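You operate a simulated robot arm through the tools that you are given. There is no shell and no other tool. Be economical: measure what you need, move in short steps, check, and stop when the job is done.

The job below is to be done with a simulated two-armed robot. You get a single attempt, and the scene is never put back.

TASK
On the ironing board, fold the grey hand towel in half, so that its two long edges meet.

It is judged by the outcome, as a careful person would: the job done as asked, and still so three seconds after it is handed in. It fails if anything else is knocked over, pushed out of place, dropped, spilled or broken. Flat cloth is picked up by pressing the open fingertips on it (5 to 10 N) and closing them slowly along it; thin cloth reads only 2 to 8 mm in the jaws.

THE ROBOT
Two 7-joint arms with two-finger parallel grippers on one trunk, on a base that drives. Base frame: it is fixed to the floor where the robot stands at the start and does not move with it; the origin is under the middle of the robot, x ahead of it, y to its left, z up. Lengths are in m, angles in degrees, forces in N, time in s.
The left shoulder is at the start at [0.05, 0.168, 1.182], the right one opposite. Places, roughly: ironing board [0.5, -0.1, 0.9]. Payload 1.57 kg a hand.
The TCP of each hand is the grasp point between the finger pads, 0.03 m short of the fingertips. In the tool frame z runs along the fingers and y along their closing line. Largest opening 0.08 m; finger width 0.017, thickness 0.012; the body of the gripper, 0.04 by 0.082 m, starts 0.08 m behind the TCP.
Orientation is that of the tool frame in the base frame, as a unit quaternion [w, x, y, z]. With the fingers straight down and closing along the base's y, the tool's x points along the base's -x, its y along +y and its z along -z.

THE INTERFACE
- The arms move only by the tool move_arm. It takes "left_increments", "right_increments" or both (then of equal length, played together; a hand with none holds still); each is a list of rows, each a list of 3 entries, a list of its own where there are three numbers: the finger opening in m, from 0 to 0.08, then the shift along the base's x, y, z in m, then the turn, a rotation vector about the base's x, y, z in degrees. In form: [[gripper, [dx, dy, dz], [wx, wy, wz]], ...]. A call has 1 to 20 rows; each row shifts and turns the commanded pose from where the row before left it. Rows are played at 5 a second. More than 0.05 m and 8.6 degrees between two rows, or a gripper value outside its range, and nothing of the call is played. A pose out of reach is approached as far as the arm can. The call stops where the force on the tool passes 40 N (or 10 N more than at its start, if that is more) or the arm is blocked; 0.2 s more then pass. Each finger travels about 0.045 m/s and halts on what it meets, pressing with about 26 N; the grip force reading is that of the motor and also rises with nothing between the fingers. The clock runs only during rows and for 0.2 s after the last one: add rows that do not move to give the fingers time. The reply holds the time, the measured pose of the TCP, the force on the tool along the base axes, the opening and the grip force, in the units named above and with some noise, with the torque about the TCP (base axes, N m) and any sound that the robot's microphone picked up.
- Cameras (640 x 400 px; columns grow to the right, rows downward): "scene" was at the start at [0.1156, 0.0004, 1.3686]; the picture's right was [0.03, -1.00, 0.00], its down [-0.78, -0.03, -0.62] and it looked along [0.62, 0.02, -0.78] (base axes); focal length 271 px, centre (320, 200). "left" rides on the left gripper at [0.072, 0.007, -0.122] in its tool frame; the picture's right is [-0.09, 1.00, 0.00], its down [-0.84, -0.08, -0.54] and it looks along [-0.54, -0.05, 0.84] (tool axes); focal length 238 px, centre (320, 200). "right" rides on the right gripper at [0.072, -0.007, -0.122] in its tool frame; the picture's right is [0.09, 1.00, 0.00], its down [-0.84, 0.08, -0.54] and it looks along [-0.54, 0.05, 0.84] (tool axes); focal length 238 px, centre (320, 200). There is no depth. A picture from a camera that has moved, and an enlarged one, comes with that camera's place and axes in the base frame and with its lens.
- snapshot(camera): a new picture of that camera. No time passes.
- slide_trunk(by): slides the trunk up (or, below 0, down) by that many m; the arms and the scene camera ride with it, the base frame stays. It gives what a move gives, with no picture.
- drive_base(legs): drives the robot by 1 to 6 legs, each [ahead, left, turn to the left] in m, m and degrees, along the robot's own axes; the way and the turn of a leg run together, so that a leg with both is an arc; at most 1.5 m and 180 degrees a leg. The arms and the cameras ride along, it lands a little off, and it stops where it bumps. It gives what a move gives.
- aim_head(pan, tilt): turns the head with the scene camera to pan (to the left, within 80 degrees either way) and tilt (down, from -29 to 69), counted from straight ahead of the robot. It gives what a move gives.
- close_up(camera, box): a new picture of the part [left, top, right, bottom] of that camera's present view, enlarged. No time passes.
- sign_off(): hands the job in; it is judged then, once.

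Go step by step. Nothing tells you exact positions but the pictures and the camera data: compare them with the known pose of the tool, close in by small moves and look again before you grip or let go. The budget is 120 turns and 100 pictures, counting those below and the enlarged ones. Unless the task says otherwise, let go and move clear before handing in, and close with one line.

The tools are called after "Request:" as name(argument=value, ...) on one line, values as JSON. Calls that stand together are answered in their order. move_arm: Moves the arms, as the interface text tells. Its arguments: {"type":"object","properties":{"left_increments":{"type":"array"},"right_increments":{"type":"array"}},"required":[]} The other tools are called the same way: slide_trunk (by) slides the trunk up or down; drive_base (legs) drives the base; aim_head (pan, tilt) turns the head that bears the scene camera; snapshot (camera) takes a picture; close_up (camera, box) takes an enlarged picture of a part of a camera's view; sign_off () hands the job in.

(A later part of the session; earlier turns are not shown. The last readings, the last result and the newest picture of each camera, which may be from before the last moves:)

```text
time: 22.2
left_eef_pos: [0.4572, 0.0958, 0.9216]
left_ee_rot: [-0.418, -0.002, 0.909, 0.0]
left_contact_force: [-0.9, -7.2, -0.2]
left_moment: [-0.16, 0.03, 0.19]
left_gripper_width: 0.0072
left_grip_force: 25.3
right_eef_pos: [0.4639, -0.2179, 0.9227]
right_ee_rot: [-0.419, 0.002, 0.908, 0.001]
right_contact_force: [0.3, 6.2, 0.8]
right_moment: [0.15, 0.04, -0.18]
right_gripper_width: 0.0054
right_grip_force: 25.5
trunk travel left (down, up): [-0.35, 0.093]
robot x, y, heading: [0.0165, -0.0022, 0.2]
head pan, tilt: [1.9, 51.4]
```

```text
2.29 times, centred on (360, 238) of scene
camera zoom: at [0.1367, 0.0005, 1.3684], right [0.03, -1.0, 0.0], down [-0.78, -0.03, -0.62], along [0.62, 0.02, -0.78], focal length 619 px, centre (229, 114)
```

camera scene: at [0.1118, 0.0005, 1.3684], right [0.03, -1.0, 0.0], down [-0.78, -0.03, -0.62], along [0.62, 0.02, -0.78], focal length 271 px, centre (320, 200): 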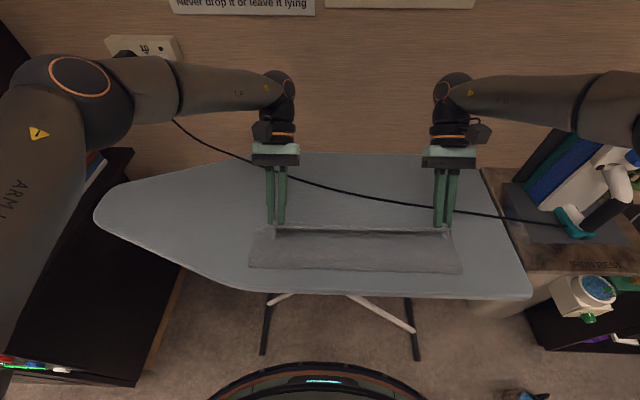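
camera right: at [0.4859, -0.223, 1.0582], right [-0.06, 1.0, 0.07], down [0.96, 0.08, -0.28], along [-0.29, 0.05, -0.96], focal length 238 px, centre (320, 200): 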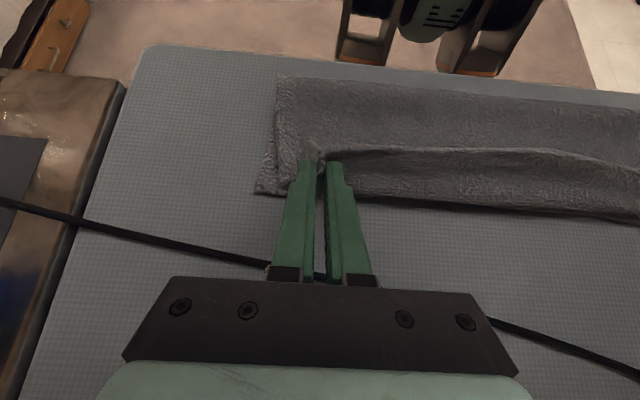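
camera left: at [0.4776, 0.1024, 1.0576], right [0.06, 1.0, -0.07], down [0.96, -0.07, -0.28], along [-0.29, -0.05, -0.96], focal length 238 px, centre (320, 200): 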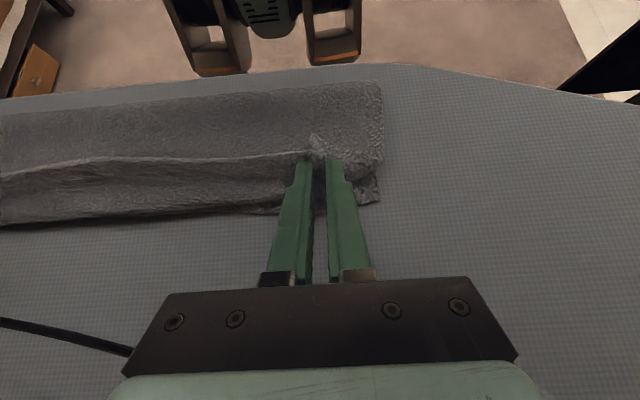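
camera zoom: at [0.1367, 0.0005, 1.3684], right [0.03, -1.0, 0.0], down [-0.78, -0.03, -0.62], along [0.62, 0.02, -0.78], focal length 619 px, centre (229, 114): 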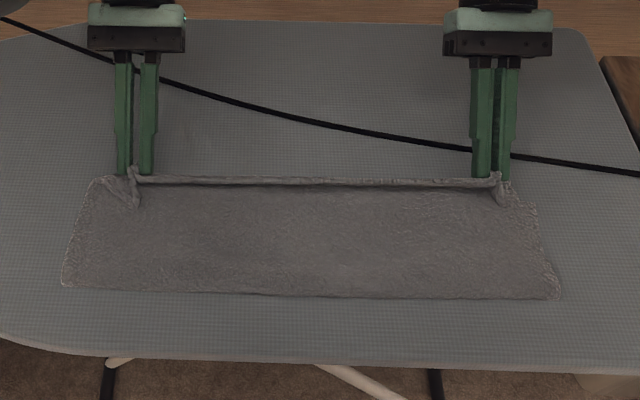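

Now the upper edge slightly overshoots on the right (about 1.4 cm) and is about aligned on the left. I'll pull the right hand back 12 mm and lower both.

Request:
move_arm(left_increments=[[0, [0, 0, -0.002], [0, 0, 0]], [0, [0, 0, -0.003], [0, 0, 0]], [0, [0, 0, -0.003], [0, 0, 0]], [0, [0, 0, 0], [0, 0, 0]]], right_increments=[[0, [-0.006, 0, -0.002], [0, 0, 0]], [0, [-0.005, 0, -0.003], [0, 0, 0]], [0, [0, 0, -0.003], [0, 0, 0]], [0, [0, 0, 0], [0, 0, 0]]])

Request:
close_up(camera="left", box=[160, 60, 480, 260])

Request:
close_up(camera="right", box=[160, 60, 480, 260])

```text
time: 23.2
left_eef_pos: [0.457, 0.0955, 0.9153]
left_ee_rot: [-0.416, -0.002, 0.909, -0.002]
left_contact_force: [-0.4, -6.2, 2.5]
left_moment: [-0.18, 0.06, 0.16]
left_gripper_width: 0.0071
left_grip_force: 25.7
right_eef_pos: [0.4503, -0.2189, 0.9161]
right_ee_rot: [-0.418, 0.0, 0.909, 0.0]
right_contact_force: [0.4, 6.6, 2.0]
right_moment: [0.14, 0.0, -0.17]
right_gripper_width: 0.0051
right_grip_force: 25.5
trunk travel left (down, up): [-0.35, 0.093]
robot x, y, heading: [0.0183, -0.0002, -0.1]
head pan, tilt: [1.9, 51.4]
```

```text
2.00 times, centred on (320, 160) of left
camera zoom: at [0.502, 0.1039, 1.0498], right [0.06, 1.0, -0.07], down [0.96, -0.07, -0.28], along [-0.28, -0.05, -0.96], focal length 477 px, centre (320, 280)
```

zoom: 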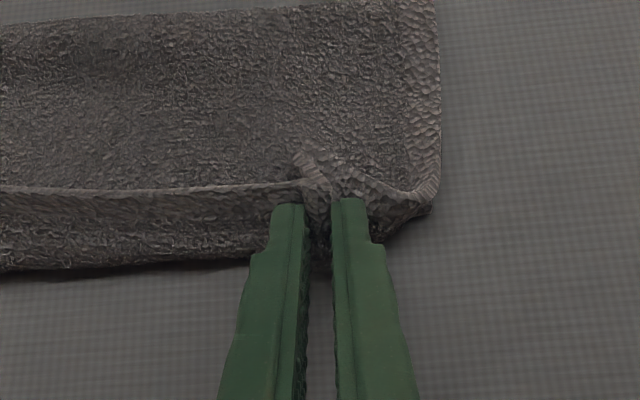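

```text
2.00 times, centred on (320, 160) of right
camera zoom: at [0.4959, -0.2257, 1.0506], right [-0.06, 1.0, 0.07], down [0.96, 0.08, -0.28], along [-0.29, 0.05, -0.96], focal length 477 px, centre (320, 280)
```

zoom: 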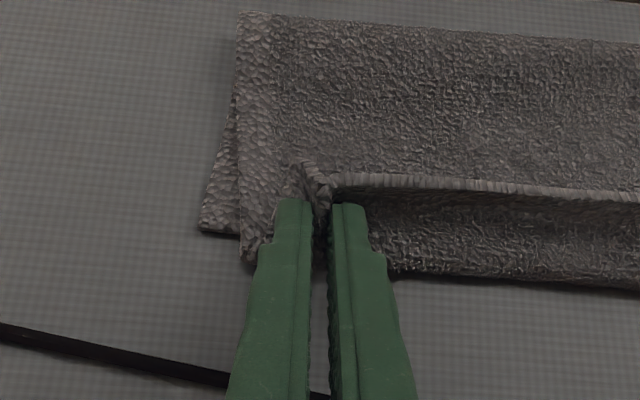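

The right still overshoots by about 1 cm, so I'll pull it back another 8 mm and then open both hands slowly to spread the pleats.

Request:
move_arm(left_increments=[[0, [0, 0, 0], [0, 0, 0]], [0, [0, 0, 0], [0, 0, 0]], [0.01, [0, 0, 0], [0, 0, 0]], [0.015, [0, 0, 0], [0, 0, 0]], [0.02, [0, 0, 0], [0, 0, 0]], [0.025, [0, 0, 0], [0, 0, 0]], [0.03, [0, 0, 0], [0, 0, 0]], [0.035, [0, 0, 0], [0, 0, 0]], [0.035, [0, 0, 0], [0, 0, 0]]], right_increments=[[0, [-0.004, 0, 0], [0, 0, 0]], [0, [-0.004, 0, 0], [0, 0, 0]], [0.01, [0, 0, 0], [0, 0, 0]], [0.015, [0, 0, 0], [0, 0, 0]], [0.02, [0, 0, 0], [0, 0, 0]], [0.025, [0, 0, 0], [0, 0, 0]], [0.03, [0, 0, 0], [0, 0, 0]], [0.035, [0, 0, 0], [0, 0, 0]], [0.035, [0, 0, 0], [0, 0, 0]]])

Request:
close_up(camera="left", box=[160, 60, 480, 260])

Request:
close_up(camera="right", box=[160, 60, 480, 260])

Request:
close_up(camera="scene", box=[220, 150, 500, 325])

```text
time: 25.2
left_eef_pos: [0.4576, 0.0963, 0.9149]
left_ee_rot: [-0.416, -0.002, 0.909, -0.001]
left_contact_force: [0.0, 0.1, 0.4]
left_moment: [0.01, 0.04, 0.02]
left_gripper_width: 0.0342
left_grip_force: 0.0
right_eef_pos: [0.4415, -0.2189, 0.9161]
right_ee_rot: [-0.417, 0.001, 0.909, 0.001]
right_contact_force: [0.4, -0.1, 1.4]
right_moment: [0.01, 0.01, -0.01]
right_gripper_width: 0.0338
right_grip_force: 0.1
trunk travel left (down, up): [-0.35, 0.093]
robot x, y, heading: [0.02, -0.0038, 0.1]
head pan, tilt: [1.9, 51.4]
```

```text
2.00 times, centred on (320, 160) of left
camera zoom: at [0.5021, 0.104, 1.0495], right [0.06, 1.0, -0.07], down [0.96, -0.07, -0.28], along [-0.28, -0.05, -0.96], focal length 477 px, centre (320, 280)
```

zoom: 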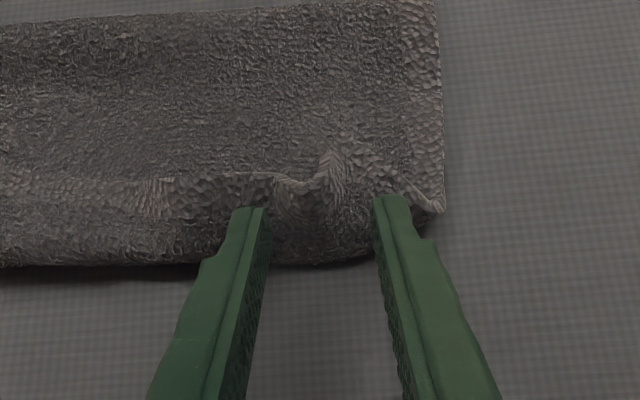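

```text
2.00 times, centred on (320, 160) of right
camera zoom: at [0.4881, -0.226, 1.0501], right [-0.06, 1.0, 0.07], down [0.96, 0.08, -0.28], along [-0.29, 0.05, -0.96], focal length 477 px, centre (320, 280)
```

zoom: 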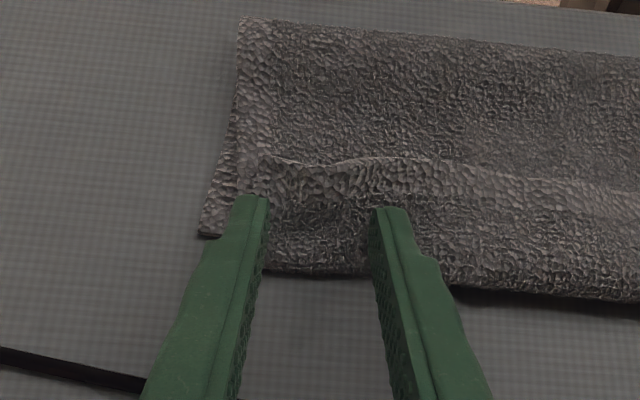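

```text
2.29 times, centred on (360, 238) of scene
camera zoom: at [0.1355, 0.0006, 1.3686], right [0.03, -1.0, 0.0], down [-0.78, -0.03, -0.62], along [0.62, 0.02, -0.78], focal length 619 px, centre (229, 114)
```

zoom: 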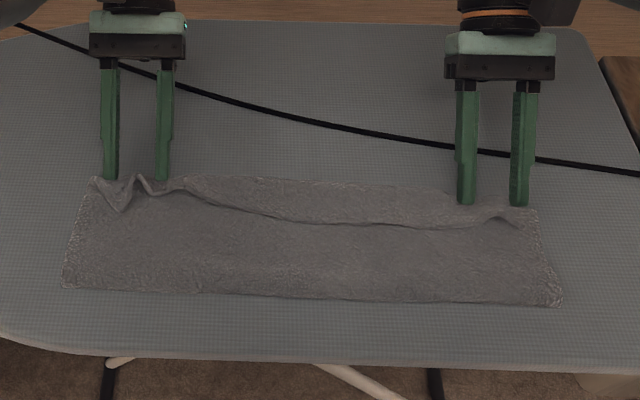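

Released. I'll back the hands out along the finger axis and inspect the edge.

Request:
move_arm(left_increments=[[0.035, [0.003, 0, 0.012], [0, 0, 0]], [0.035, [0, 0, 0.02], [0, -6, 0]], [0.035, [0, 0, 0.03], [0, -8, 0]], [0.035, [0, 0, 0.03], [0, -8, 0]], [0.035, [-0.02, 0, 0.03], [0, -8, 0]], [0.035, [-0.03, 0, 0.02], [0, -8, 0]], [0.035, [0, 0, 0], [0, 0, 0]]], right_increments=[[0.035, [0.003, 0, 0.012], [0, 0, 0]], [0.035, [0, 0, 0.02], [0, -6, 0]], [0.035, [0, 0, 0.03], [0, -8, 0]], [0.035, [0, 0, 0.03], [0, -8, 0]], [0.035, [-0.02, 0, 0.03], [0, -8, 0]], [0.035, [-0.03, 0, 0.02], [0, -8, 0]], [0.035, [0, 0, 0], [0, 0, 0]]])

Request:
snapshot(camera="left")

Request:
snapshot(camera="right")

Request:
snapshot(camera="scene")

```text
time: 26.8
left_eef_pos: [0.4131, 0.096, 1.0569]
left_ee_rot: [-0.098, -0.003, 0.995, -0.001]
left_contact_force: [-0.1, -0.4, 0.7]
left_moment: [0.01, -0.01, 0.0]
left_gripper_width: 0.035
left_grip_force: 0.0
right_eef_pos: [0.397, -0.2178, 1.0573]
right_ee_rot: [-0.1, 0.002, 0.995, 0.0]
right_contact_force: [0.4, -0.3, -0.4]
right_moment: [0.03, -0.01, 0.0]
right_gripper_width: 0.0352
right_grip_force: 0.0
trunk travel left (down, up): [-0.35, 0.093]
robot x, y, heading: [0.0221, -0.0012, 0.1]
head pan, tilt: [1.9, 51.4]
```

```text
61 pictures are left
camera left: at [0.3654, 0.1039, 1.1902], right [0.09, 1.0, -0.02], down [0.93, -0.07, 0.37], along [0.37, -0.05, -0.93], focal length 238 px, centre (320, 200)
```

left: 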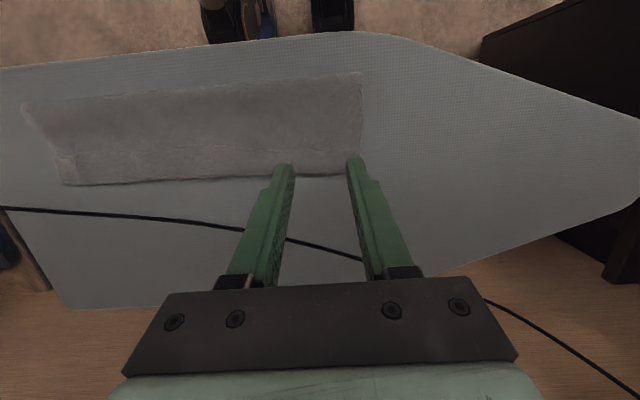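

```text
60 pictures are left
camera right: at [0.3508, -0.2259, 1.1912], right [-0.09, 1.0, 0.02], down [0.93, 0.07, 0.37], along [0.36, 0.05, -0.93], focal length 238 px, centre (320, 200)
```

right: 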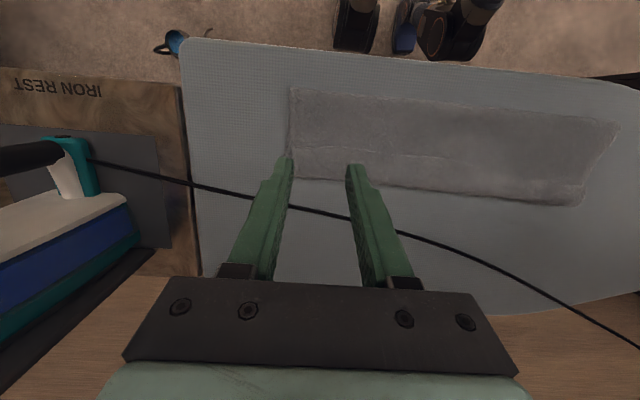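

```text
59 pictures are left
camera scene: at [0.1362, 0.0005, 1.3685], right [0.03, -1.0, 0.0], down [-0.78, -0.03, -0.62], along [0.62, 0.02, -0.78], focal length 271 px, centre (320, 200)
```

scene: 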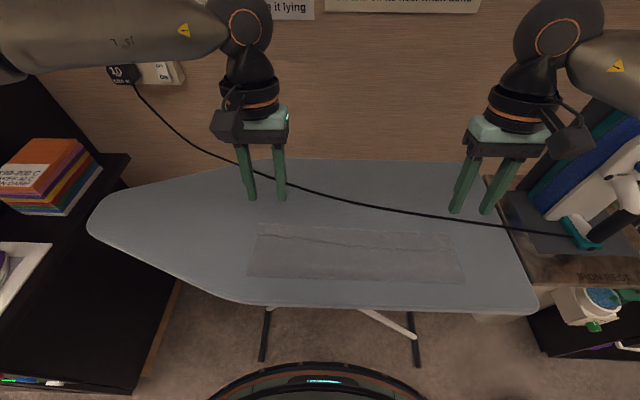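

Request:
close_up(camera="scene", box=[240, 210, 360, 290])

Request:
close_up(camera="scene", box=[360, 210, 480, 290])

Request:
close_up(camera="left", box=[10, 60, 210, 200])

Request:
close_up(camera="right", box=[440, 80, 640, 220])

```text
5.00 times, centred on (300, 250) of scene
camera zoom: at [0.1362, 0.0005, 1.3685], right [0.03, -1.0, 0.0], down [-0.78, -0.03, -0.62], along [0.62, 0.02, -0.78], focal length 1355 px, centre (420, -50)
```

zoom: 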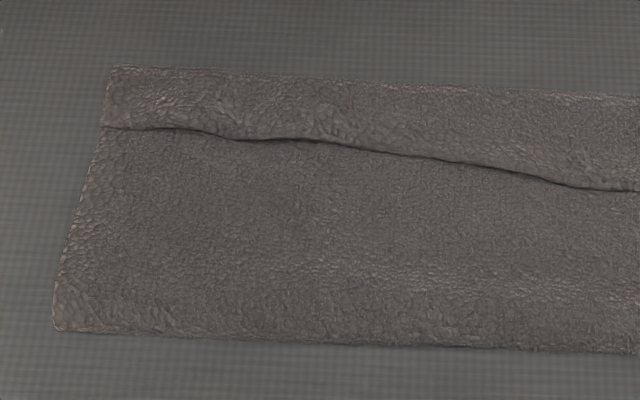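

```text
5.00 times, centred on (420, 250) of scene
camera zoom: at [0.1362, 0.0005, 1.3685], right [0.03, -1.0, 0.0], down [-0.78, -0.03, -0.62], along [0.62, 0.02, -0.78], focal length 1355 px, centre (-180, -50)
```

zoom: 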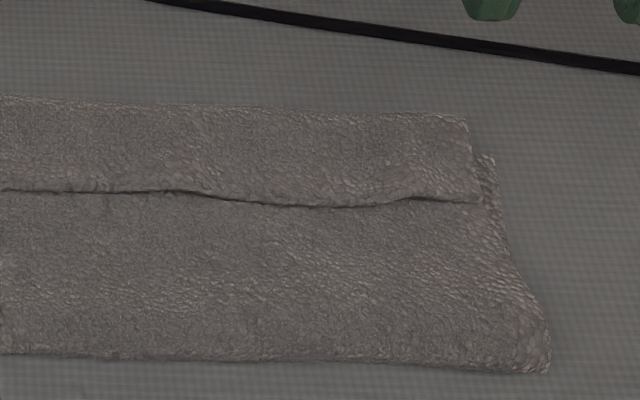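

```text
2.86 times, centred on (110, 130) of left
camera zoom: at [0.3654, 0.1039, 1.1902], right [0.09, 1.0, -0.02], down [0.93, -0.07, 0.37], along [0.37, -0.05, -0.93], focal length 681 px, centre (920, 400)
```

zoom: 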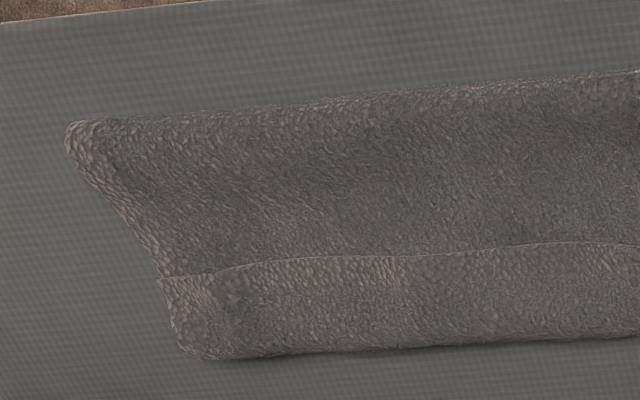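

```text
2.86 times, centred on (540, 150) of right
camera zoom: at [0.3508, -0.2259, 1.1912], right [-0.09, 1.0, 0.02], down [0.93, 0.07, 0.37], along [0.36, 0.05, -0.93], focal length 681 px, centre (-309, 343)
```

zoom: 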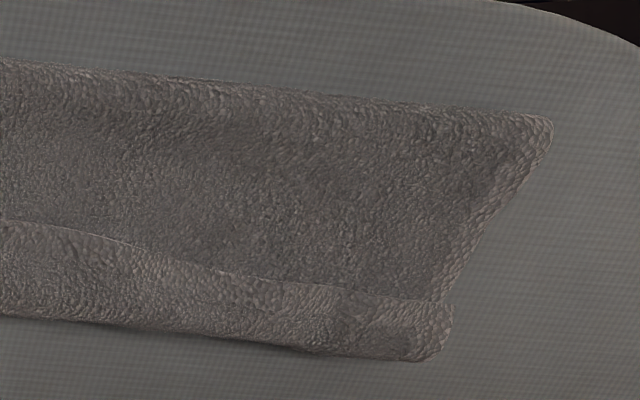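

The upper edge has rolled back on itself: a flap about 3–4 cm wide lies on top, with its hem facing me. I'll press the fingertips lightly on this flap and sweep forward to unroll it, positioning above it first.

Request:
move_arm(left_increments=[[0.05, [0.01, 0, -0.03], [0, -6, 0]], [0.06, [0.01, 0, -0.03], [0, -5, 0]], [0.06, [0, 0, -0.03], [0, 0, 0]], [0.06, [0, 0, -0.03], [0, 0, 0]], [0.06, [0, 0, -0.006], [0, 0, 0]], [0.06, [0, 0, 0], [0, 0, 0]]], right_increments=[[0.05, [0.008, 0, -0.03], [0, -6, 0]], [0.06, [0.007, 0, -0.03], [0, -5, 0]], [0.06, [0, 0, -0.03], [0, 0, 0]], [0.06, [0, 0, -0.03], [0, 0, 0]], [0.06, [0, 0, -0.006], [0, 0, 0]], [0.06, [0, 0, 0], [0, 0, 0]]])

Request:
snapshot(camera="left")

Request:
snapshot(camera="right")

```text
time: 28.2
left_eef_pos: [0.4321, 0.0958, 0.9297]
left_ee_rot: [-0.003, -0.002, 1.0, -0.001]
left_contact_force: [-0.4, -0.4, 0.3]
left_moment: [0.0, 0.0, 0.0]
left_gripper_width: 0.0598
left_grip_force: 0.1
right_eef_pos: [0.4098, -0.2176, 0.9322]
right_ee_rot: [-0.004, 0.002, 1.0, 0.001]
right_contact_force: [-0.6, -0.4, 0.1]
right_moment: [0.03, 0.04, 0.0]
right_gripper_width: 0.06
right_grip_force: 0.0
trunk travel left (down, up): [-0.35, 0.093]
robot x, y, heading: [0.0183, -0.0004, 0.3]
head pan, tilt: [1.9, 51.4]
```

```text
54 pictures are left
camera left: at [0.3602, 0.1041, 1.0524], right [0.09, 1.0, 0.0], down [0.84, -0.07, 0.54], along [0.54, -0.05, -0.84], focal length 238 px, centre (320, 200)
```

left: 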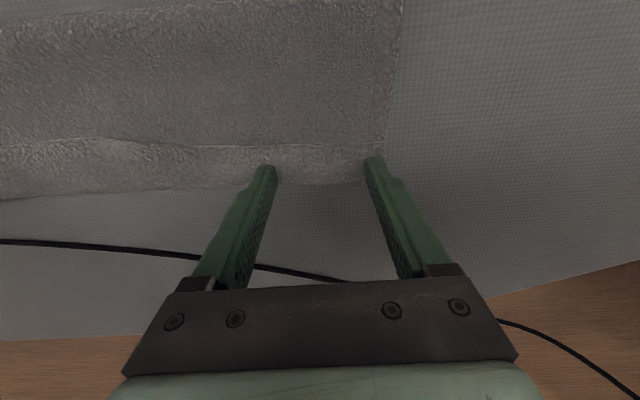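

```text
53 pictures are left
camera right: at [0.3394, -0.2264, 1.0552], right [-0.09, 1.0, 0.0], down [0.84, 0.08, 0.54], along [0.53, 0.05, -0.84], focal length 238 px, centre (320, 200)
```

right: 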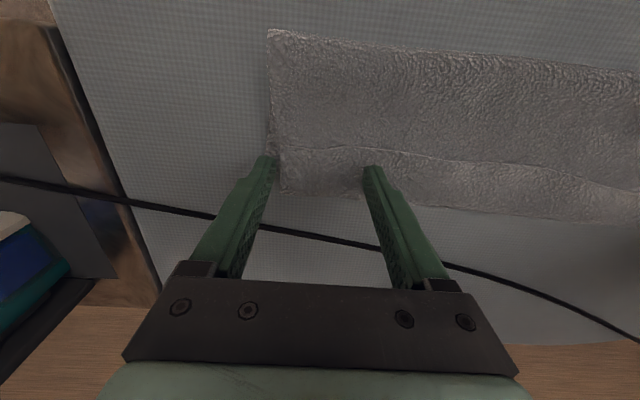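

The tips are right over the flap. I'll shift a little inward and press down gently.

Request:
move_arm(left_increments=[[0.06, [-0.003, -0.012, 0], [0, 0, 0]], [0.06, [0, 0, -0.004], [0, 0, 0]], [0.06, [0, 0, -0.002], [0, 0, 0]], [0.06, [0, 0, 0], [0, 0, 0]]], right_increments=[[0.06, [0, 0.015, 0], [0, 0, 0]], [0.06, [0, 0, -0.006], [0, 0, 0]], [0.06, [0, 0, -0.002], [0, 0, 0]], [0.06, [0, 0, 0], [0, 0, 0]]])

```text
time: 29.2
left_eef_pos: [0.4281, 0.0844, 0.9229]
left_ee_rot: [-0.003, -0.001, 1.0, -0.002]
left_contact_force: [-0.1, -0.1, 0.7]
left_moment: [0.05, -0.01, -0.04]
left_gripper_width: 0.0601
left_grip_force: 0.0
right_eef_pos: [0.4101, -0.2031, 0.9238]
right_ee_rot: [-0.003, 0.001, 1.0, 0.002]
right_contact_force: [-1.0, 0.3, 1.6]
right_moment: [0.02, 0.04, 0.0]
right_gripper_width: 0.0603
right_grip_force: 0.1
trunk travel left (down, up): [-0.35, 0.093]
robot x, y, heading: [0.0189, -0.0014, 0.1]
head pan, tilt: [1.9, 51.4]
```

Request:
move_arm(left_increments=[[0.06, [0, 0, -0.002], [0, 0, 0]], [0.06, [0, 0, -0.001], [0, 0, 0]], [0.06, [0.006, 0, 0], [0, 0, 0]], [0.06, [0.006, 0, 0], [0, 0, 0]], [0.06, [0.006, 0, 0], [0, 0, 0]], [0.06, [0.006, 0, 0], [0, 0, 0]], [0.06, [0, 0, 0], [0, 0, 0]]], right_increments=[[0.06, [0, 0, -0.002], [0, 0, 0]], [0.06, [0, 0, -0.001], [0, 0, 0]], [0.06, [0.006, 0, 0], [0, 0, 0]], [0.06, [0.006, 0, 0], [0, 0, 0]], [0.06, [0.006, 0, 0], [0, 0, 0]], [0.06, [0.006, 0, 0], [0, 0, 0]], [0.06, [0, 0, 0], [0, 0, 0]]])

Request:
snapshot(camera="left")

Request:
snapshot(camera="right")

```text
time: 30.8
left_eef_pos: [0.4514, 0.0848, 0.9233]
left_ee_rot: [-0.002, -0.001, 1.0, -0.002]
left_contact_force: [0.9, 0.1, 0.1]
left_moment: [0.01, 0.02, 0.0]
left_gripper_width: 0.06
left_grip_force: 0.1
right_eef_pos: [0.4348, -0.2029, 0.921]
right_ee_rot: [-0.004, -0.001, 1.0, 0.001]
right_contact_force: [-1.7, 0.4, 2.3]
right_moment: [0.03, 0.06, -0.01]
right_gripper_width: 0.0599
right_grip_force: 0.1
trunk travel left (down, up): [-0.35, 0.093]
robot x, y, heading: [0.0192, 0.004, 0.2]
head pan, tilt: [1.9, 51.4]
```

```text
52 pictures are left
camera left: at [0.3796, 0.0928, 1.0449], right [0.09, 1.0, 0.0], down [0.84, -0.07, 0.54], along [0.54, -0.05, -0.84], focal length 238 px, centre (320, 200)
```

left: 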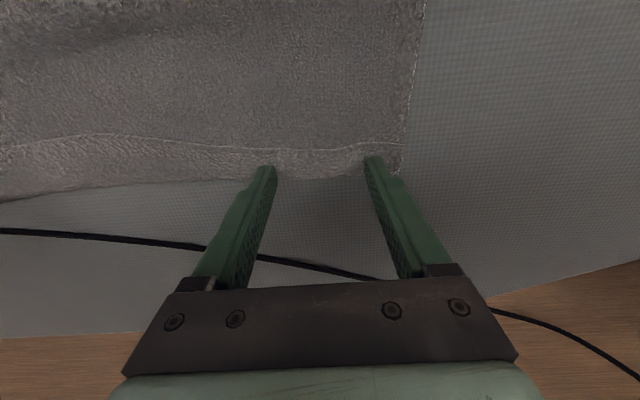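

```text
51 pictures are left
camera right: at [0.3636, -0.2114, 1.0447], right [-0.09, 1.0, 0.0], down [0.84, 0.08, 0.54], along [0.53, 0.05, -0.84], focal length 238 px, centre (320, 200)
```

right: 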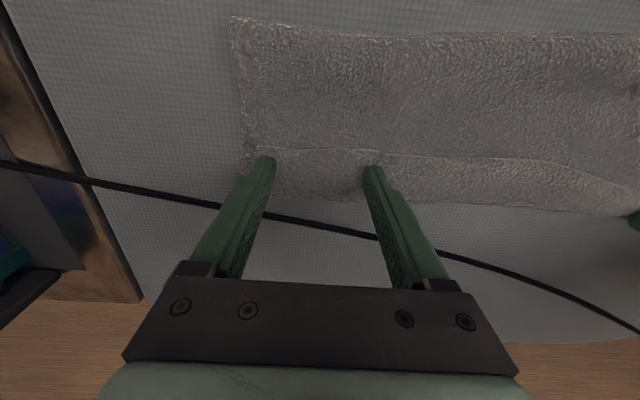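

The whole folded stack slid forward together instead of unrolling, which means I can reposition it by pressing and dragging. I'll drag it back towards me about 4 cm, away from the cord, pressing behind the flap.

Request:
move_arm(left_increments=[[0.06, [0, 0, 0.015], [0, 0, 0]], [0.06, [-0.035, 0, 0], [0, 0, 0]], [0.06, [-0.025, -0.01, 0], [0, 0, 0]], [0.06, [0, 0, -0.01], [0, 0, 0]], [0.06, [0, 0, -0.006], [0, 0, 0]], [0.06, [0, 0, -0.003], [0, 0, 0]], [0.06, [0, 0, 0], [0, 0, 0]]], right_increments=[[0.06, [0, 0, 0.015], [0, 0, 0]], [0.06, [-0.03, 0, 0], [0, 0, 0]], [0.06, [-0.018, 0.01, 0], [0, 0, 0]], [0.06, [0, 0, -0.01], [0, 0, 0]], [0.06, [0, 0, -0.005], [0, 0, 0]], [0.06, [0, 0, -0.002], [0, 0, 0]], [0.06, [0, 0, 0], [0, 0, 0]]])

```text
time: 32.4
left_eef_pos: [0.3915, 0.0735, 0.9172]
left_ee_rot: [-0.002, -0.001, 1.0, -0.002]
left_contact_force: [-1.4, 0.6, 2.7]
left_moment: [0.0, 0.07, 0.0]
left_gripper_width: 0.0602
left_grip_force: 0.0
right_eef_pos: [0.3861, -0.1937, 0.919]
right_ee_rot: [-0.004, 0.0, 1.0, 0.001]
right_contact_force: [-0.6, -1.1, 1.7]
right_moment: [-0.01, 0.01, 0.0]
right_gripper_width: 0.06
right_grip_force: 0.0
trunk travel left (down, up): [-0.35, 0.093]
robot x, y, heading: [0.0203, 0.001, 0.2]
head pan, tilt: [1.9, 51.4]
```

Request:
move_arm(left_increments=[[0.06, [0, 0, -0.0015], [0, 0, 0]], [0.06, [-0.008, 0, 0], [0, 0, 0]], [0.06, [-0.008, 0, 0], [0, 0, 0]], [0.06, [-0.008, 0, 0], [0, 0, 0]], [0.06, [-0.008, 0, 0], [0, 0, 0]], [0.06, [-0.008, 0, 0], [0, 0, 0]], [0.06, [0, 0, 0], [0, 0, 0]]], right_increments=[[0.06, [0, 0, -0.0025], [0, 0, 0]], [0.06, [-0.008, 0, 0], [0, 0, 0]], [0.06, [-0.008, 0, 0], [0, 0, 0]], [0.06, [-0.008, 0, 0], [0, 0, 0]], [0.06, [-0.008, 0, 0], [0, 0, 0]], [0.06, [-0.008, 0, 0], [0, 0, 0]], [0.06, [0, 0, 0], [0, 0, 0]]])

Request:
close_up(camera="scene", box=[220, 170, 500, 345])

Request:
snapshot(camera="right")

```text
time: 34.0
left_eef_pos: [0.3529, 0.0741, 0.916]
left_ee_rot: [-0.003, -0.003, 1.0, -0.001]
left_contact_force: [4.1, 0.7, 5.6]
left_moment: [0.0, -0.13, 0.02]
left_gripper_width: 0.0599
left_grip_force: 0.1
right_eef_pos: [0.3463, -0.1939, 0.9169]
right_ee_rot: [-0.004, 0.002, 1.0, 0.001]
right_contact_force: [4.1, 0.2, 7.7]
right_moment: [0.01, -0.15, -0.06]
right_gripper_width: 0.0598
right_grip_force: 0.1
trunk travel left (down, up): [-0.35, 0.093]
robot x, y, heading: [0.0188, -0.0017, -0.1]
head pan, tilt: [1.9, 51.4]
```

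```text
2.29 times, centred on (360, 258) of scene
camera zoom: at [0.1357, 0.0007, 1.3686], right [0.03, -1.0, 0.0], down [-0.78, -0.03, -0.62], along [0.62, 0.02, -0.78], focal length 619 px, centre (229, 69)
```

zoom: 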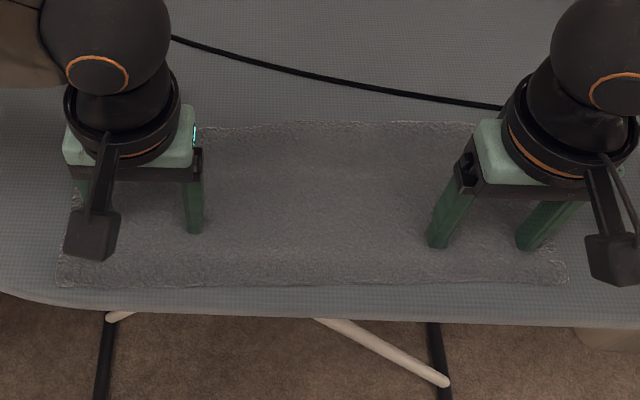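

```text
49 pictures are left
camera right: at [0.2766, -0.2011, 1.0395], right [-0.09, 1.0, 0.0], down [0.84, 0.08, 0.54], along [0.53, 0.05, -0.84], focal length 238 px, centre (320, 200)
```

right: 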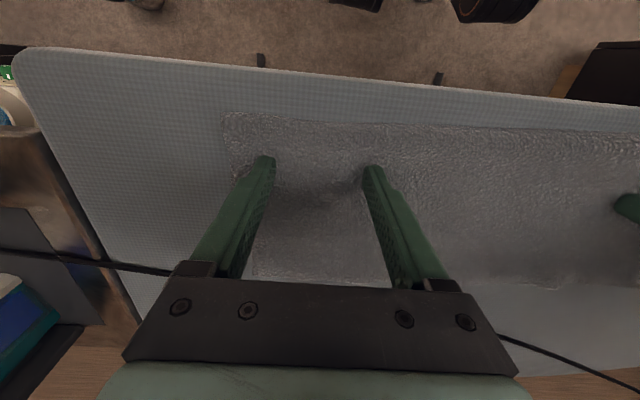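

Dragging back seems to have unrolled the flap. I'll lift the hands clear and look.

Request:
move_arm(left_increments=[[0.06, [0, 0, 0.02], [0, 0, 0]], [0.06, [0, 0, 0.04], [0, 0, 0]], [0.06, [0, 0.01, 0.04], [0, 0, 0]], [0.06, [0.02, 0.04, 0.04], [0, 0, 0]], [0.06, [0.03, 0.04, 0.02], [0, 0, 0]], [0.06, [0, 0, 0], [0, 0, 0]]], right_increments=[[0.06, [0, 0, 0.02], [0, 0, 0]], [0.06, [0, 0, 0.04], [0, 0, 0]], [0.06, [0, -0.01, 0.04], [0, 0, 0]], [0.06, [0.02, -0.04, 0.04], [0, 0, 0]], [0.06, [0.03, -0.04, 0.02], [0, 0, 0]], [0.06, [0, 0, 0], [0, 0, 0]]])

Request:
close_up(camera="scene", box=[220, 190, 500, 330])

Request:
snapshot(camera="right")

Request:
snapshot(camera="left")

```text
refused: row 4 steps farther than a row can; nothing moved
```

```text
2.29 times, centred on (360, 260) of scene
camera zoom: at [0.1357, 0.0007, 1.3686], right [0.03, -1.0, 0.0], down [-0.78, -0.03, -0.62], along [0.62, 0.02, -0.78], focal length 619 px, centre (229, 63)
```

zoom: 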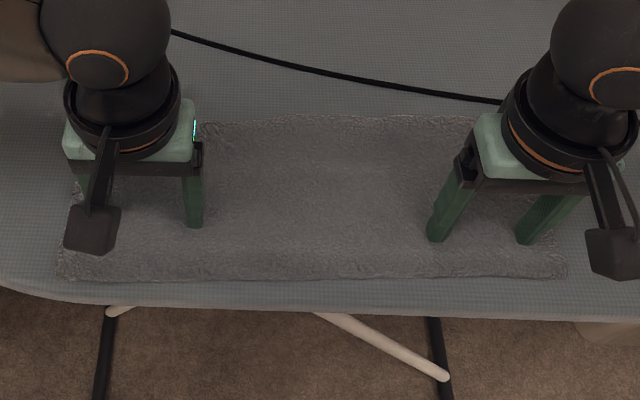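

```text
47 pictures are left
camera right: at [0.2766, -0.2011, 1.0395], right [-0.09, 1.0, 0.0], down [0.84, 0.08, 0.54], along [0.53, 0.05, -0.84], focal length 238 px, centre (320, 200)
```

right: 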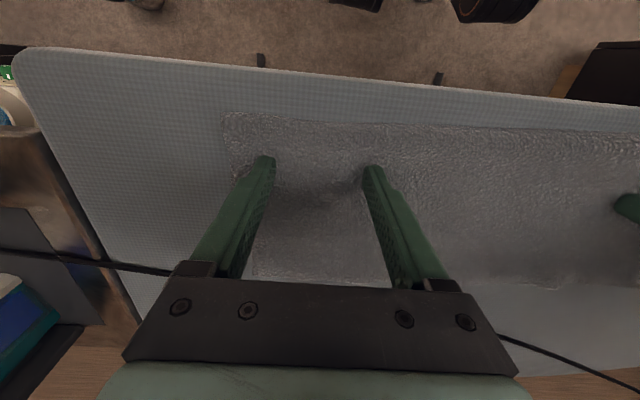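

```text
46 pictures are left
camera left: at [0.2802, 0.0817, 1.039], right [0.09, 1.0, 0.0], down [0.84, -0.07, 0.54], along [0.54, -0.05, -0.84], focal length 238 px, centre (320, 200)
```

left: 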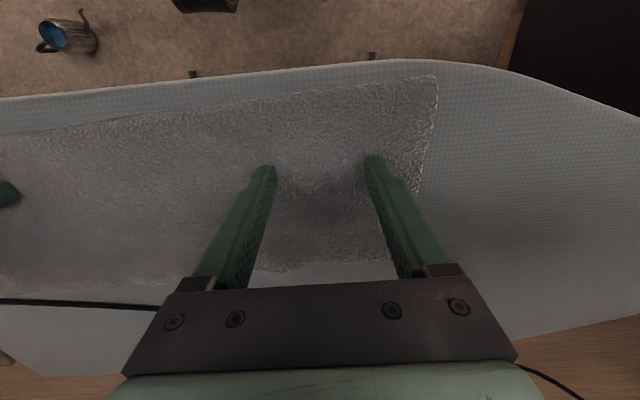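

Request:
move_arm(left_increments=[[0.06, [0, 0, 0.02], [0, 0, 0]], [0.06, [0, 0, 0.04], [0, 0, 0]], [0.06, [0, 0.02, 0.04], [0, 0, 0]], [0.06, [0, 0.04, 0.025], [0, 0, 0]], [0.06, [0.02, 0.04, 0.01], [0, 0, 0]], [0.06, [0.04, 0, 0], [0, 0, 0]], [0.06, [0, 0, 0], [0, 0, 0]]], right_increments=[[0.06, [0, 0, 0.02], [0, 0, 0]], [0.06, [0, 0, 0.04], [0, 0, 0]], [0.06, [0, -0.02, 0.04], [0, 0, 0]], [0.06, [0, -0.04, 0.025], [0, 0, 0]], [0.06, [0.02, -0.02, 0.01], [0, 0, 0]], [0.06, [0.04, 0, 0], [0, 0, 0]], [0.06, [0, 0, 0], [0, 0, 0]]])

Request:
close_up(camera="scene", box=[220, 190, 360, 320])

Request:
close_up(camera="scene", box=[350, 190, 490, 320])

Request:
snapshot(camera="right")

Request:
snapshot(camera="left")

```text
time: 35.6
left_eef_pos: [0.4121, 0.1732, 1.0499]
left_ee_rot: [-0.003, -0.002, 1.0, -0.002]
left_contact_force: [0.2, 0.1, -0.5]
left_moment: [-0.01, 0.0, 0.0]
left_gripper_width: 0.0601
left_grip_force: 0.0
right_eef_pos: [0.4074, -0.2725, 1.0502]
right_ee_rot: [-0.004, 0.0, 1.0, 0.002]
right_contact_force: [-0.7, 0.0, 0.2]
right_moment: [-0.01, -0.03, 0.05]
right_gripper_width: 0.0598
right_grip_force: 0.0
trunk travel left (down, up): [-0.35, 0.093]
robot x, y, heading: [0.0199, -0.0033, -0.0]
head pan, tilt: [1.9, 51.4]
```

```text
3.08 times, centred on (290, 255) of scene
camera zoom: at [0.1351, 0.0006, 1.3687], right [0.03, -1.0, 0.0], down [-0.78, -0.03, -0.62], along [0.62, 0.02, -0.78], focal length 834 px, centre (412, 31)
```

zoom: 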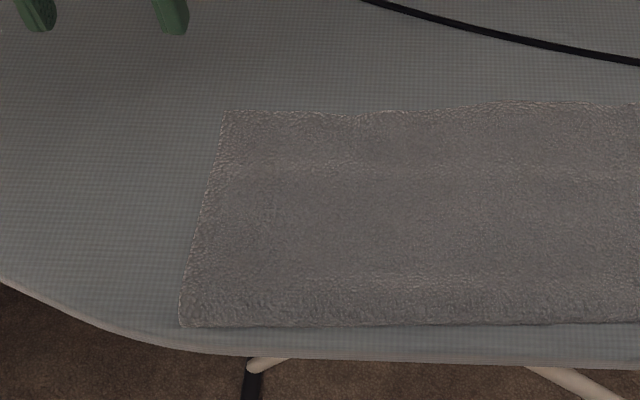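

```text
3.08 times, centred on (420, 255) of scene
camera zoom: at [0.1351, 0.0006, 1.3687], right [0.03, -1.0, 0.0], down [-0.78, -0.03, -0.62], along [0.62, 0.02, -0.78], focal length 834 px, centre (12, 31)
```

zoom: 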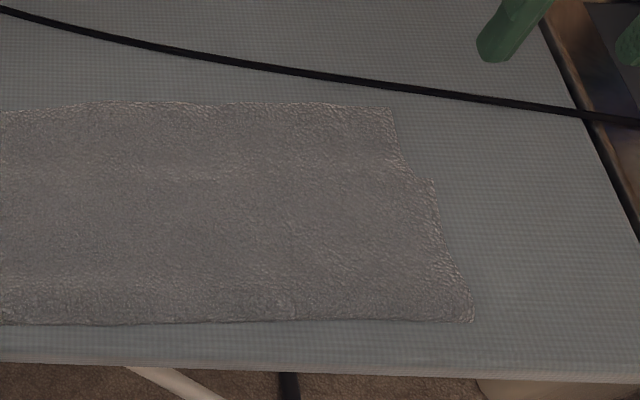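

```text
43 pictures are left
camera right: at [0.3359, -0.281, 1.1739], right [-0.09, 1.0, 0.0], down [0.84, 0.08, 0.54], along [0.53, 0.05, -0.84], focal length 238 px, centre (320, 200)
```

right: 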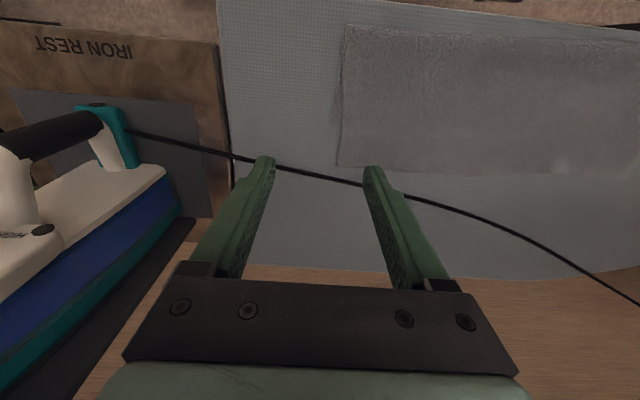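

```text
42 pictures are left
camera left: at [0.3403, 0.1821, 1.1728], right [0.09, 1.0, 0.0], down [0.84, -0.07, 0.54], along [0.54, -0.05, -0.84], focal length 238 px, centre (320, 200)
```

left: 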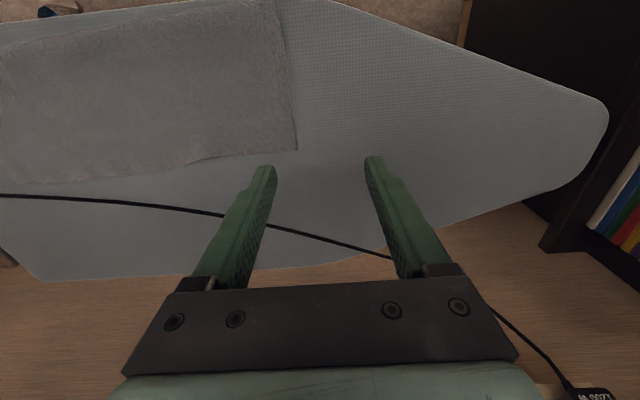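

The flap has unrolled flat. The hem now overhangs the lower edge by about 5 cm (hem at x≈0.45, lower edge ≈0.404, fold ≈0.305). I'll re-grip the hem where it is a single layer, now facing the right way, then lift it and set it back onto the lower edge.

Request:
move_arm(left_increments=[[0.05, [0.008, -0.024, -0.03], [0, 0, 0]], [0.05, [0.008, -0.025, -0.03], [0, 0, 0]], [0.05, [0.008, -0.024, -0.03], [0, 0, 0]], [0.05, [0, 0, -0.035], [0, 0, 0]], [0.05, [0, 0, 0], [0, 0, 0]]], right_increments=[[0.05, [0.013, 0.02, -0.03], [0, 0, 0]], [0.05, [0.013, 0.02, -0.03], [0, 0, 0]], [0.05, [0.013, 0.018, -0.03], [0, 0, 0]], [0.05, [0, 0, -0.035], [0, 0, 0]], [0.05, [0, 0, 0], [0, 0, 0]]])

Request:
close_up(camera="left", box=[160, 60, 480, 260])

Request:
close_up(camera="right", box=[160, 60, 480, 260])

```text
time: 36.8
left_eef_pos: [0.4363, 0.1009, 0.9268]
left_ee_rot: [-0.003, -0.003, 1.0, -0.001]
left_contact_force: [-0.5, -0.1, -0.2]
left_moment: [-0.02, 0.01, -0.01]
left_gripper_width: 0.0497
left_grip_force: 0.0
right_eef_pos: [0.4466, -0.2137, 0.9268]
right_ee_rot: [-0.004, 0.002, 1.0, 0.001]
right_contact_force: [0.8, 0.4, -1.1]
right_moment: [-0.03, 0.01, 0.01]
right_gripper_width: 0.0499
right_grip_force: 0.0
trunk travel left (down, up): [-0.35, 0.093]
robot x, y, heading: [0.0214, -0.0026, 0.2]
head pan, tilt: [1.9, 51.4]
```

```text
2.00 times, centred on (320, 160) of left
camera zoom: at [0.3648, 0.1093, 1.0481], right [0.09, 1.0, 0.0], down [0.84, -0.07, 0.54], along [0.54, -0.05, -0.84], focal length 477 px, centre (320, 280)
```

zoom: 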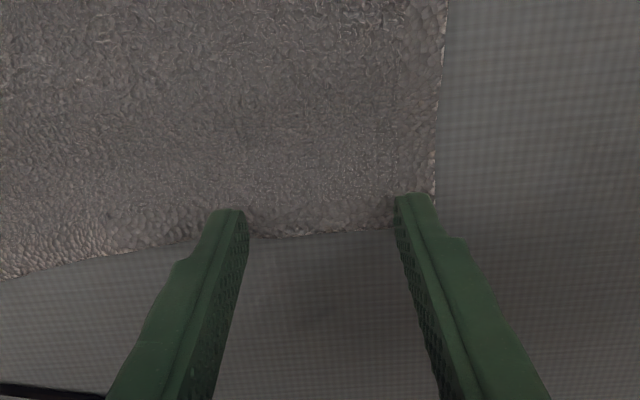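

```text
2.00 times, centred on (320, 160) of right
camera zoom: at [0.3751, -0.2217, 1.0501], right [-0.09, 1.0, 0.0], down [0.84, 0.08, 0.54], along [0.53, 0.05, -0.84], focal length 477 px, centre (320, 280)
```

zoom: 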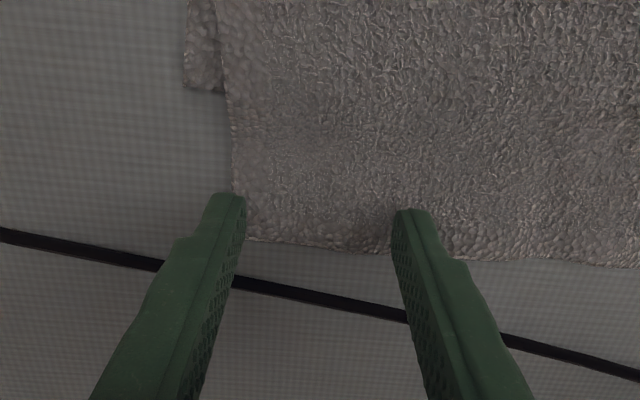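

Well placed. I'll shift slightly inward, lower and press.

Request:
move_arm(left_increments=[[0.05, [0, -0.008, -0.006], [0, 0, 0]], [0.05, [0, 0, -0.004], [0, 0, 0]], [0.05, [0, 0, -0.002], [0, 0, 0]], [0.05, [0, 0, -0.001], [0, 0, 0]], [0.05, [0, 0, 0], [0, 0, 0]]], right_increments=[[0.05, [0, 0.012, -0.006], [0, 0, 0]], [0.05, [0, 0, -0.004], [0, 0, 0]], [0.05, [0, 0, -0.002], [0, 0, 0]], [0.05, [0, 0, -0.001], [0, 0, 0]], [0.05, [0, 0, 0], [0, 0, 0]]])

```text
time: 38.0
left_eef_pos: [0.4373, 0.094, 0.9136]
left_ee_rot: [-0.003, -0.002, 1.0, -0.003]
left_contact_force: [0.3, -2.5, 2.8]
left_moment: [-0.05, -0.03, -0.01]
left_gripper_width: 0.0499
left_grip_force: 0.0
right_eef_pos: [0.4459, -0.2036, 0.9141]
right_ee_rot: [-0.004, 0.001, 1.0, 0.001]
right_contact_force: [1.1, 1.1, 3.0]
right_moment: [0.07, -0.03, -0.01]
right_gripper_width: 0.0498
right_grip_force: 0.0
trunk travel left (down, up): [-0.35, 0.093]
robot x, y, heading: [0.0208, -0.0032, 0.1]
head pan, tilt: [1.9, 51.4]
```

Request:
move_arm(left_increments=[[0.05, [0, 0, -0.0015], [0, 0, 0]], [0.046, [0, 0, 0], [0, 0, 0]], [0.042, [0, 0, 0], [0, 0, 0]], [0.038, [0, 0, 0], [0, 0, 0]], [0.034, [0, 0, 0], [0, 0, 0]], [0.03, [0, 0, 0], [0, 0, 0]], [0.026, [0, 0, 0], [0, 0, 0]], [0.022, [0, 0, 0], [0, 0, 0]], [0.018, [0, 0, 0], [0, 0, 0]], [0.014, [0, 0, 0], [0, 0, 0]], [0.01, [0, 0, 0], [0, 0, 0]], [0.006, [0, 0, 0], [0, 0, 0]], [0.002, [0, 0, 0], [0, 0, 0]], [0, [0, 0, 0], [0, 0, 0]], [0, [0, 0, 0], [0, 0, 0]]], right_increments=[[0.05, [0, 0, -0.0015], [0, 0, 0]], [0.046, [0, 0, 0], [0, 0, 0]], [0.042, [0, 0, 0], [0, 0, 0]], [0.038, [0, 0, 0], [0, 0, 0]], [0.034, [0, 0, 0], [0, 0, 0]], [0.03, [0, 0, 0], [0, 0, 0]], [0.026, [0, 0, 0], [0, 0, 0]], [0.022, [0, 0, 0], [0, 0, 0]], [0.018, [0, 0, 0], [0, 0, 0]], [0.014, [0, 0, 0], [0, 0, 0]], [0.01, [0, 0, 0], [0, 0, 0]], [0.006, [0, 0, 0], [0, 0, 0]], [0.002, [0, 0, 0], [0, 0, 0]], [0, [0, 0, 0], [0, 0, 0]], [0, [0, 0, 0], [0, 0, 0]]])

Request:
snapshot(camera="left")

Request:
snapshot(camera="right")

```text
time: 41.2
left_eef_pos: [0.4346, 0.0927, 0.9136]
left_ee_rot: [-0.002, -0.001, 1.0, -0.002]
left_contact_force: [0.3, -11.1, 7.3]
left_moment: [-0.34, -0.03, 0.02]
left_gripper_width: 0.0047
left_grip_force: 25.5
right_eef_pos: [0.4428, -0.2018, 0.9133]
right_ee_rot: [-0.003, 0.0, 1.0, 0.002]
right_contact_force: [-0.6, 8.9, 10.7]
right_moment: [0.25, 0.0, 0.05]
right_gripper_width: 0.0075
right_grip_force: 26.6
trunk travel left (down, up): [-0.35, 0.093]
robot x, y, heading: [0.0193, 0.0022, -0.1]
head pan, tilt: [1.9, 51.4]
```

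```text
39 pictures are left
camera left: at [0.3635, 0.1007, 1.0358], right [0.09, 1.0, -0.01], down [0.84, -0.07, 0.54], along [0.54, -0.05, -0.84], focal length 238 px, centre (320, 200)
```

left: 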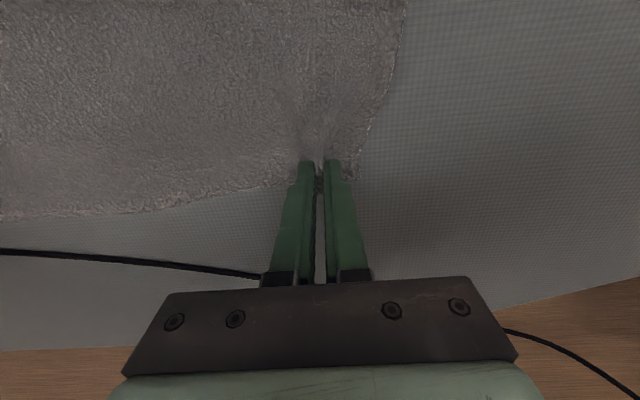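

```text
38 pictures are left
camera right: at [0.3736, -0.2105, 1.0366], right [-0.09, 1.0, 0.0], down [0.84, 0.08, 0.54], along [0.53, 0.05, -0.84], focal length 238 px, centre (320, 200)
```

right: 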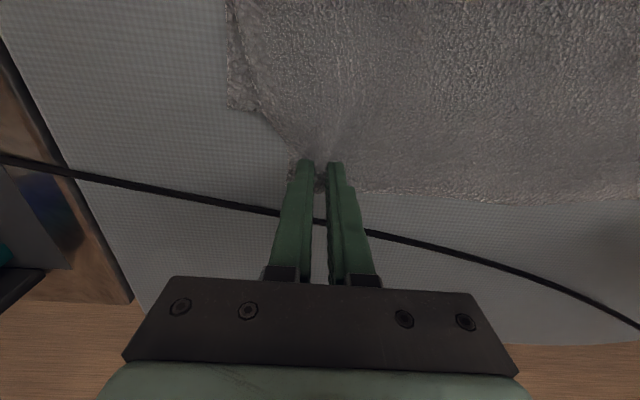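

Both pinches hold on the hem alone. I'll lift it up and back so the fold can re-form, then look at the lower edge.

Request:
move_arm(left_increments=[[0, [-0.005, 0.003, 0.02], [0, 0, 0]], [0, [-0.015, 0.003, 0.02], [0, 0, 0]], [0, [-0.02, 0, 0.02], [0, 0, 0]], [0, [-0.02, 0, 0.015], [0, 0, 0]], [0, [-0.02, 0, 0.01], [0, 0, 0]], [0, [-0.02, 0, 0.005], [0, 0, 0]], [0, [-0.02, 0, 0.005], [0, 0, 0]], [0, [0, 0, 0], [0, 0, 0]]], right_increments=[[0, [-0.005, -0.003, 0.02], [0, 0, 0]], [0, [-0.015, -0.003, 0.02], [0, 0, 0]], [0, [-0.02, 0, 0.02], [0, 0, 0]], [0, [-0.02, 0, 0.015], [0, 0, 0]], [0, [-0.02, 0, 0.01], [0, 0, 0]], [0, [-0.02, 0, 0.005], [0, 0, 0]], [0, [-0.026, 0, 0.005], [0, 0, 0]], [0, [0, 0, 0], [0, 0, 0]]])

Request:
snapshot(camera="scene")

Request:
snapshot(camera="left")

Request:
snapshot(camera="right")

```text
time: 43.0
left_eef_pos: [0.3135, 0.0969, 1.0079]
left_ee_rot: [-0.002, -0.002, 1.0, -0.006]
left_contact_force: [1.1, -21.5, -0.6]
left_moment: [-0.71, -0.01, 0.02]
left_gripper_width: 0.0052
left_grip_force: 25.0
right_eef_pos: [0.3195, -0.209, 1.0056]
right_ee_rot: [-0.003, 0.0, 1.0, 0.004]
right_contact_force: [-1.1, 21.6, 0.3]
right_moment: [0.69, 0.05, 0.04]
right_gripper_width: 0.0074
right_grip_force: 25.8
trunk travel left (down, up): [-0.35, 0.093]
robot x, y, heading: [0.0196, -0.0012, 0.1]
head pan, tilt: [1.9, 51.4]
```

```text
37 pictures are left
camera scene: at [0.1358, 0.0006, 1.3686], right [0.03, -1.0, 0.0], down [-0.78, -0.03, -0.62], along [0.62, 0.02, -0.78], focal length 271 px, centre (320, 200)
```

scene: 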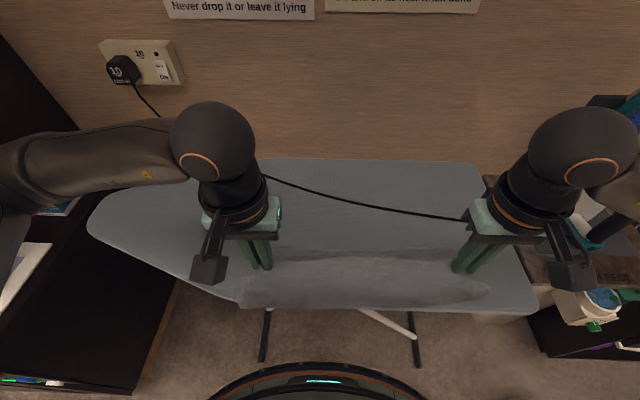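

```text
36 pictures are left
camera left: at [0.2426, 0.1053, 1.1304], right [0.09, 1.0, -0.01], down [0.84, -0.07, 0.54], along [0.54, -0.06, -0.84], focal length 238 px, centre (320, 200)
```

left: 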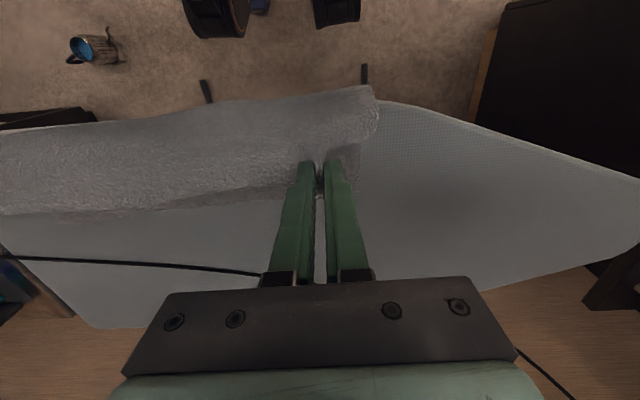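

```text
35 pictures are left
camera right: at [0.2485, -0.2167, 1.1299], right [-0.09, 1.0, 0.01], down [0.84, 0.07, 0.54], along [0.53, 0.06, -0.84], focal length 238 px, centre (320, 200)
```

right: 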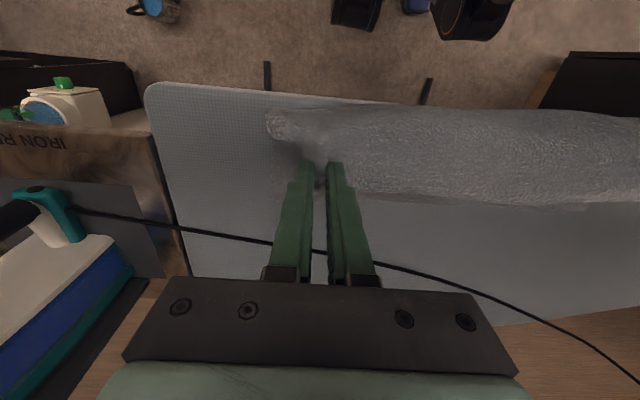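

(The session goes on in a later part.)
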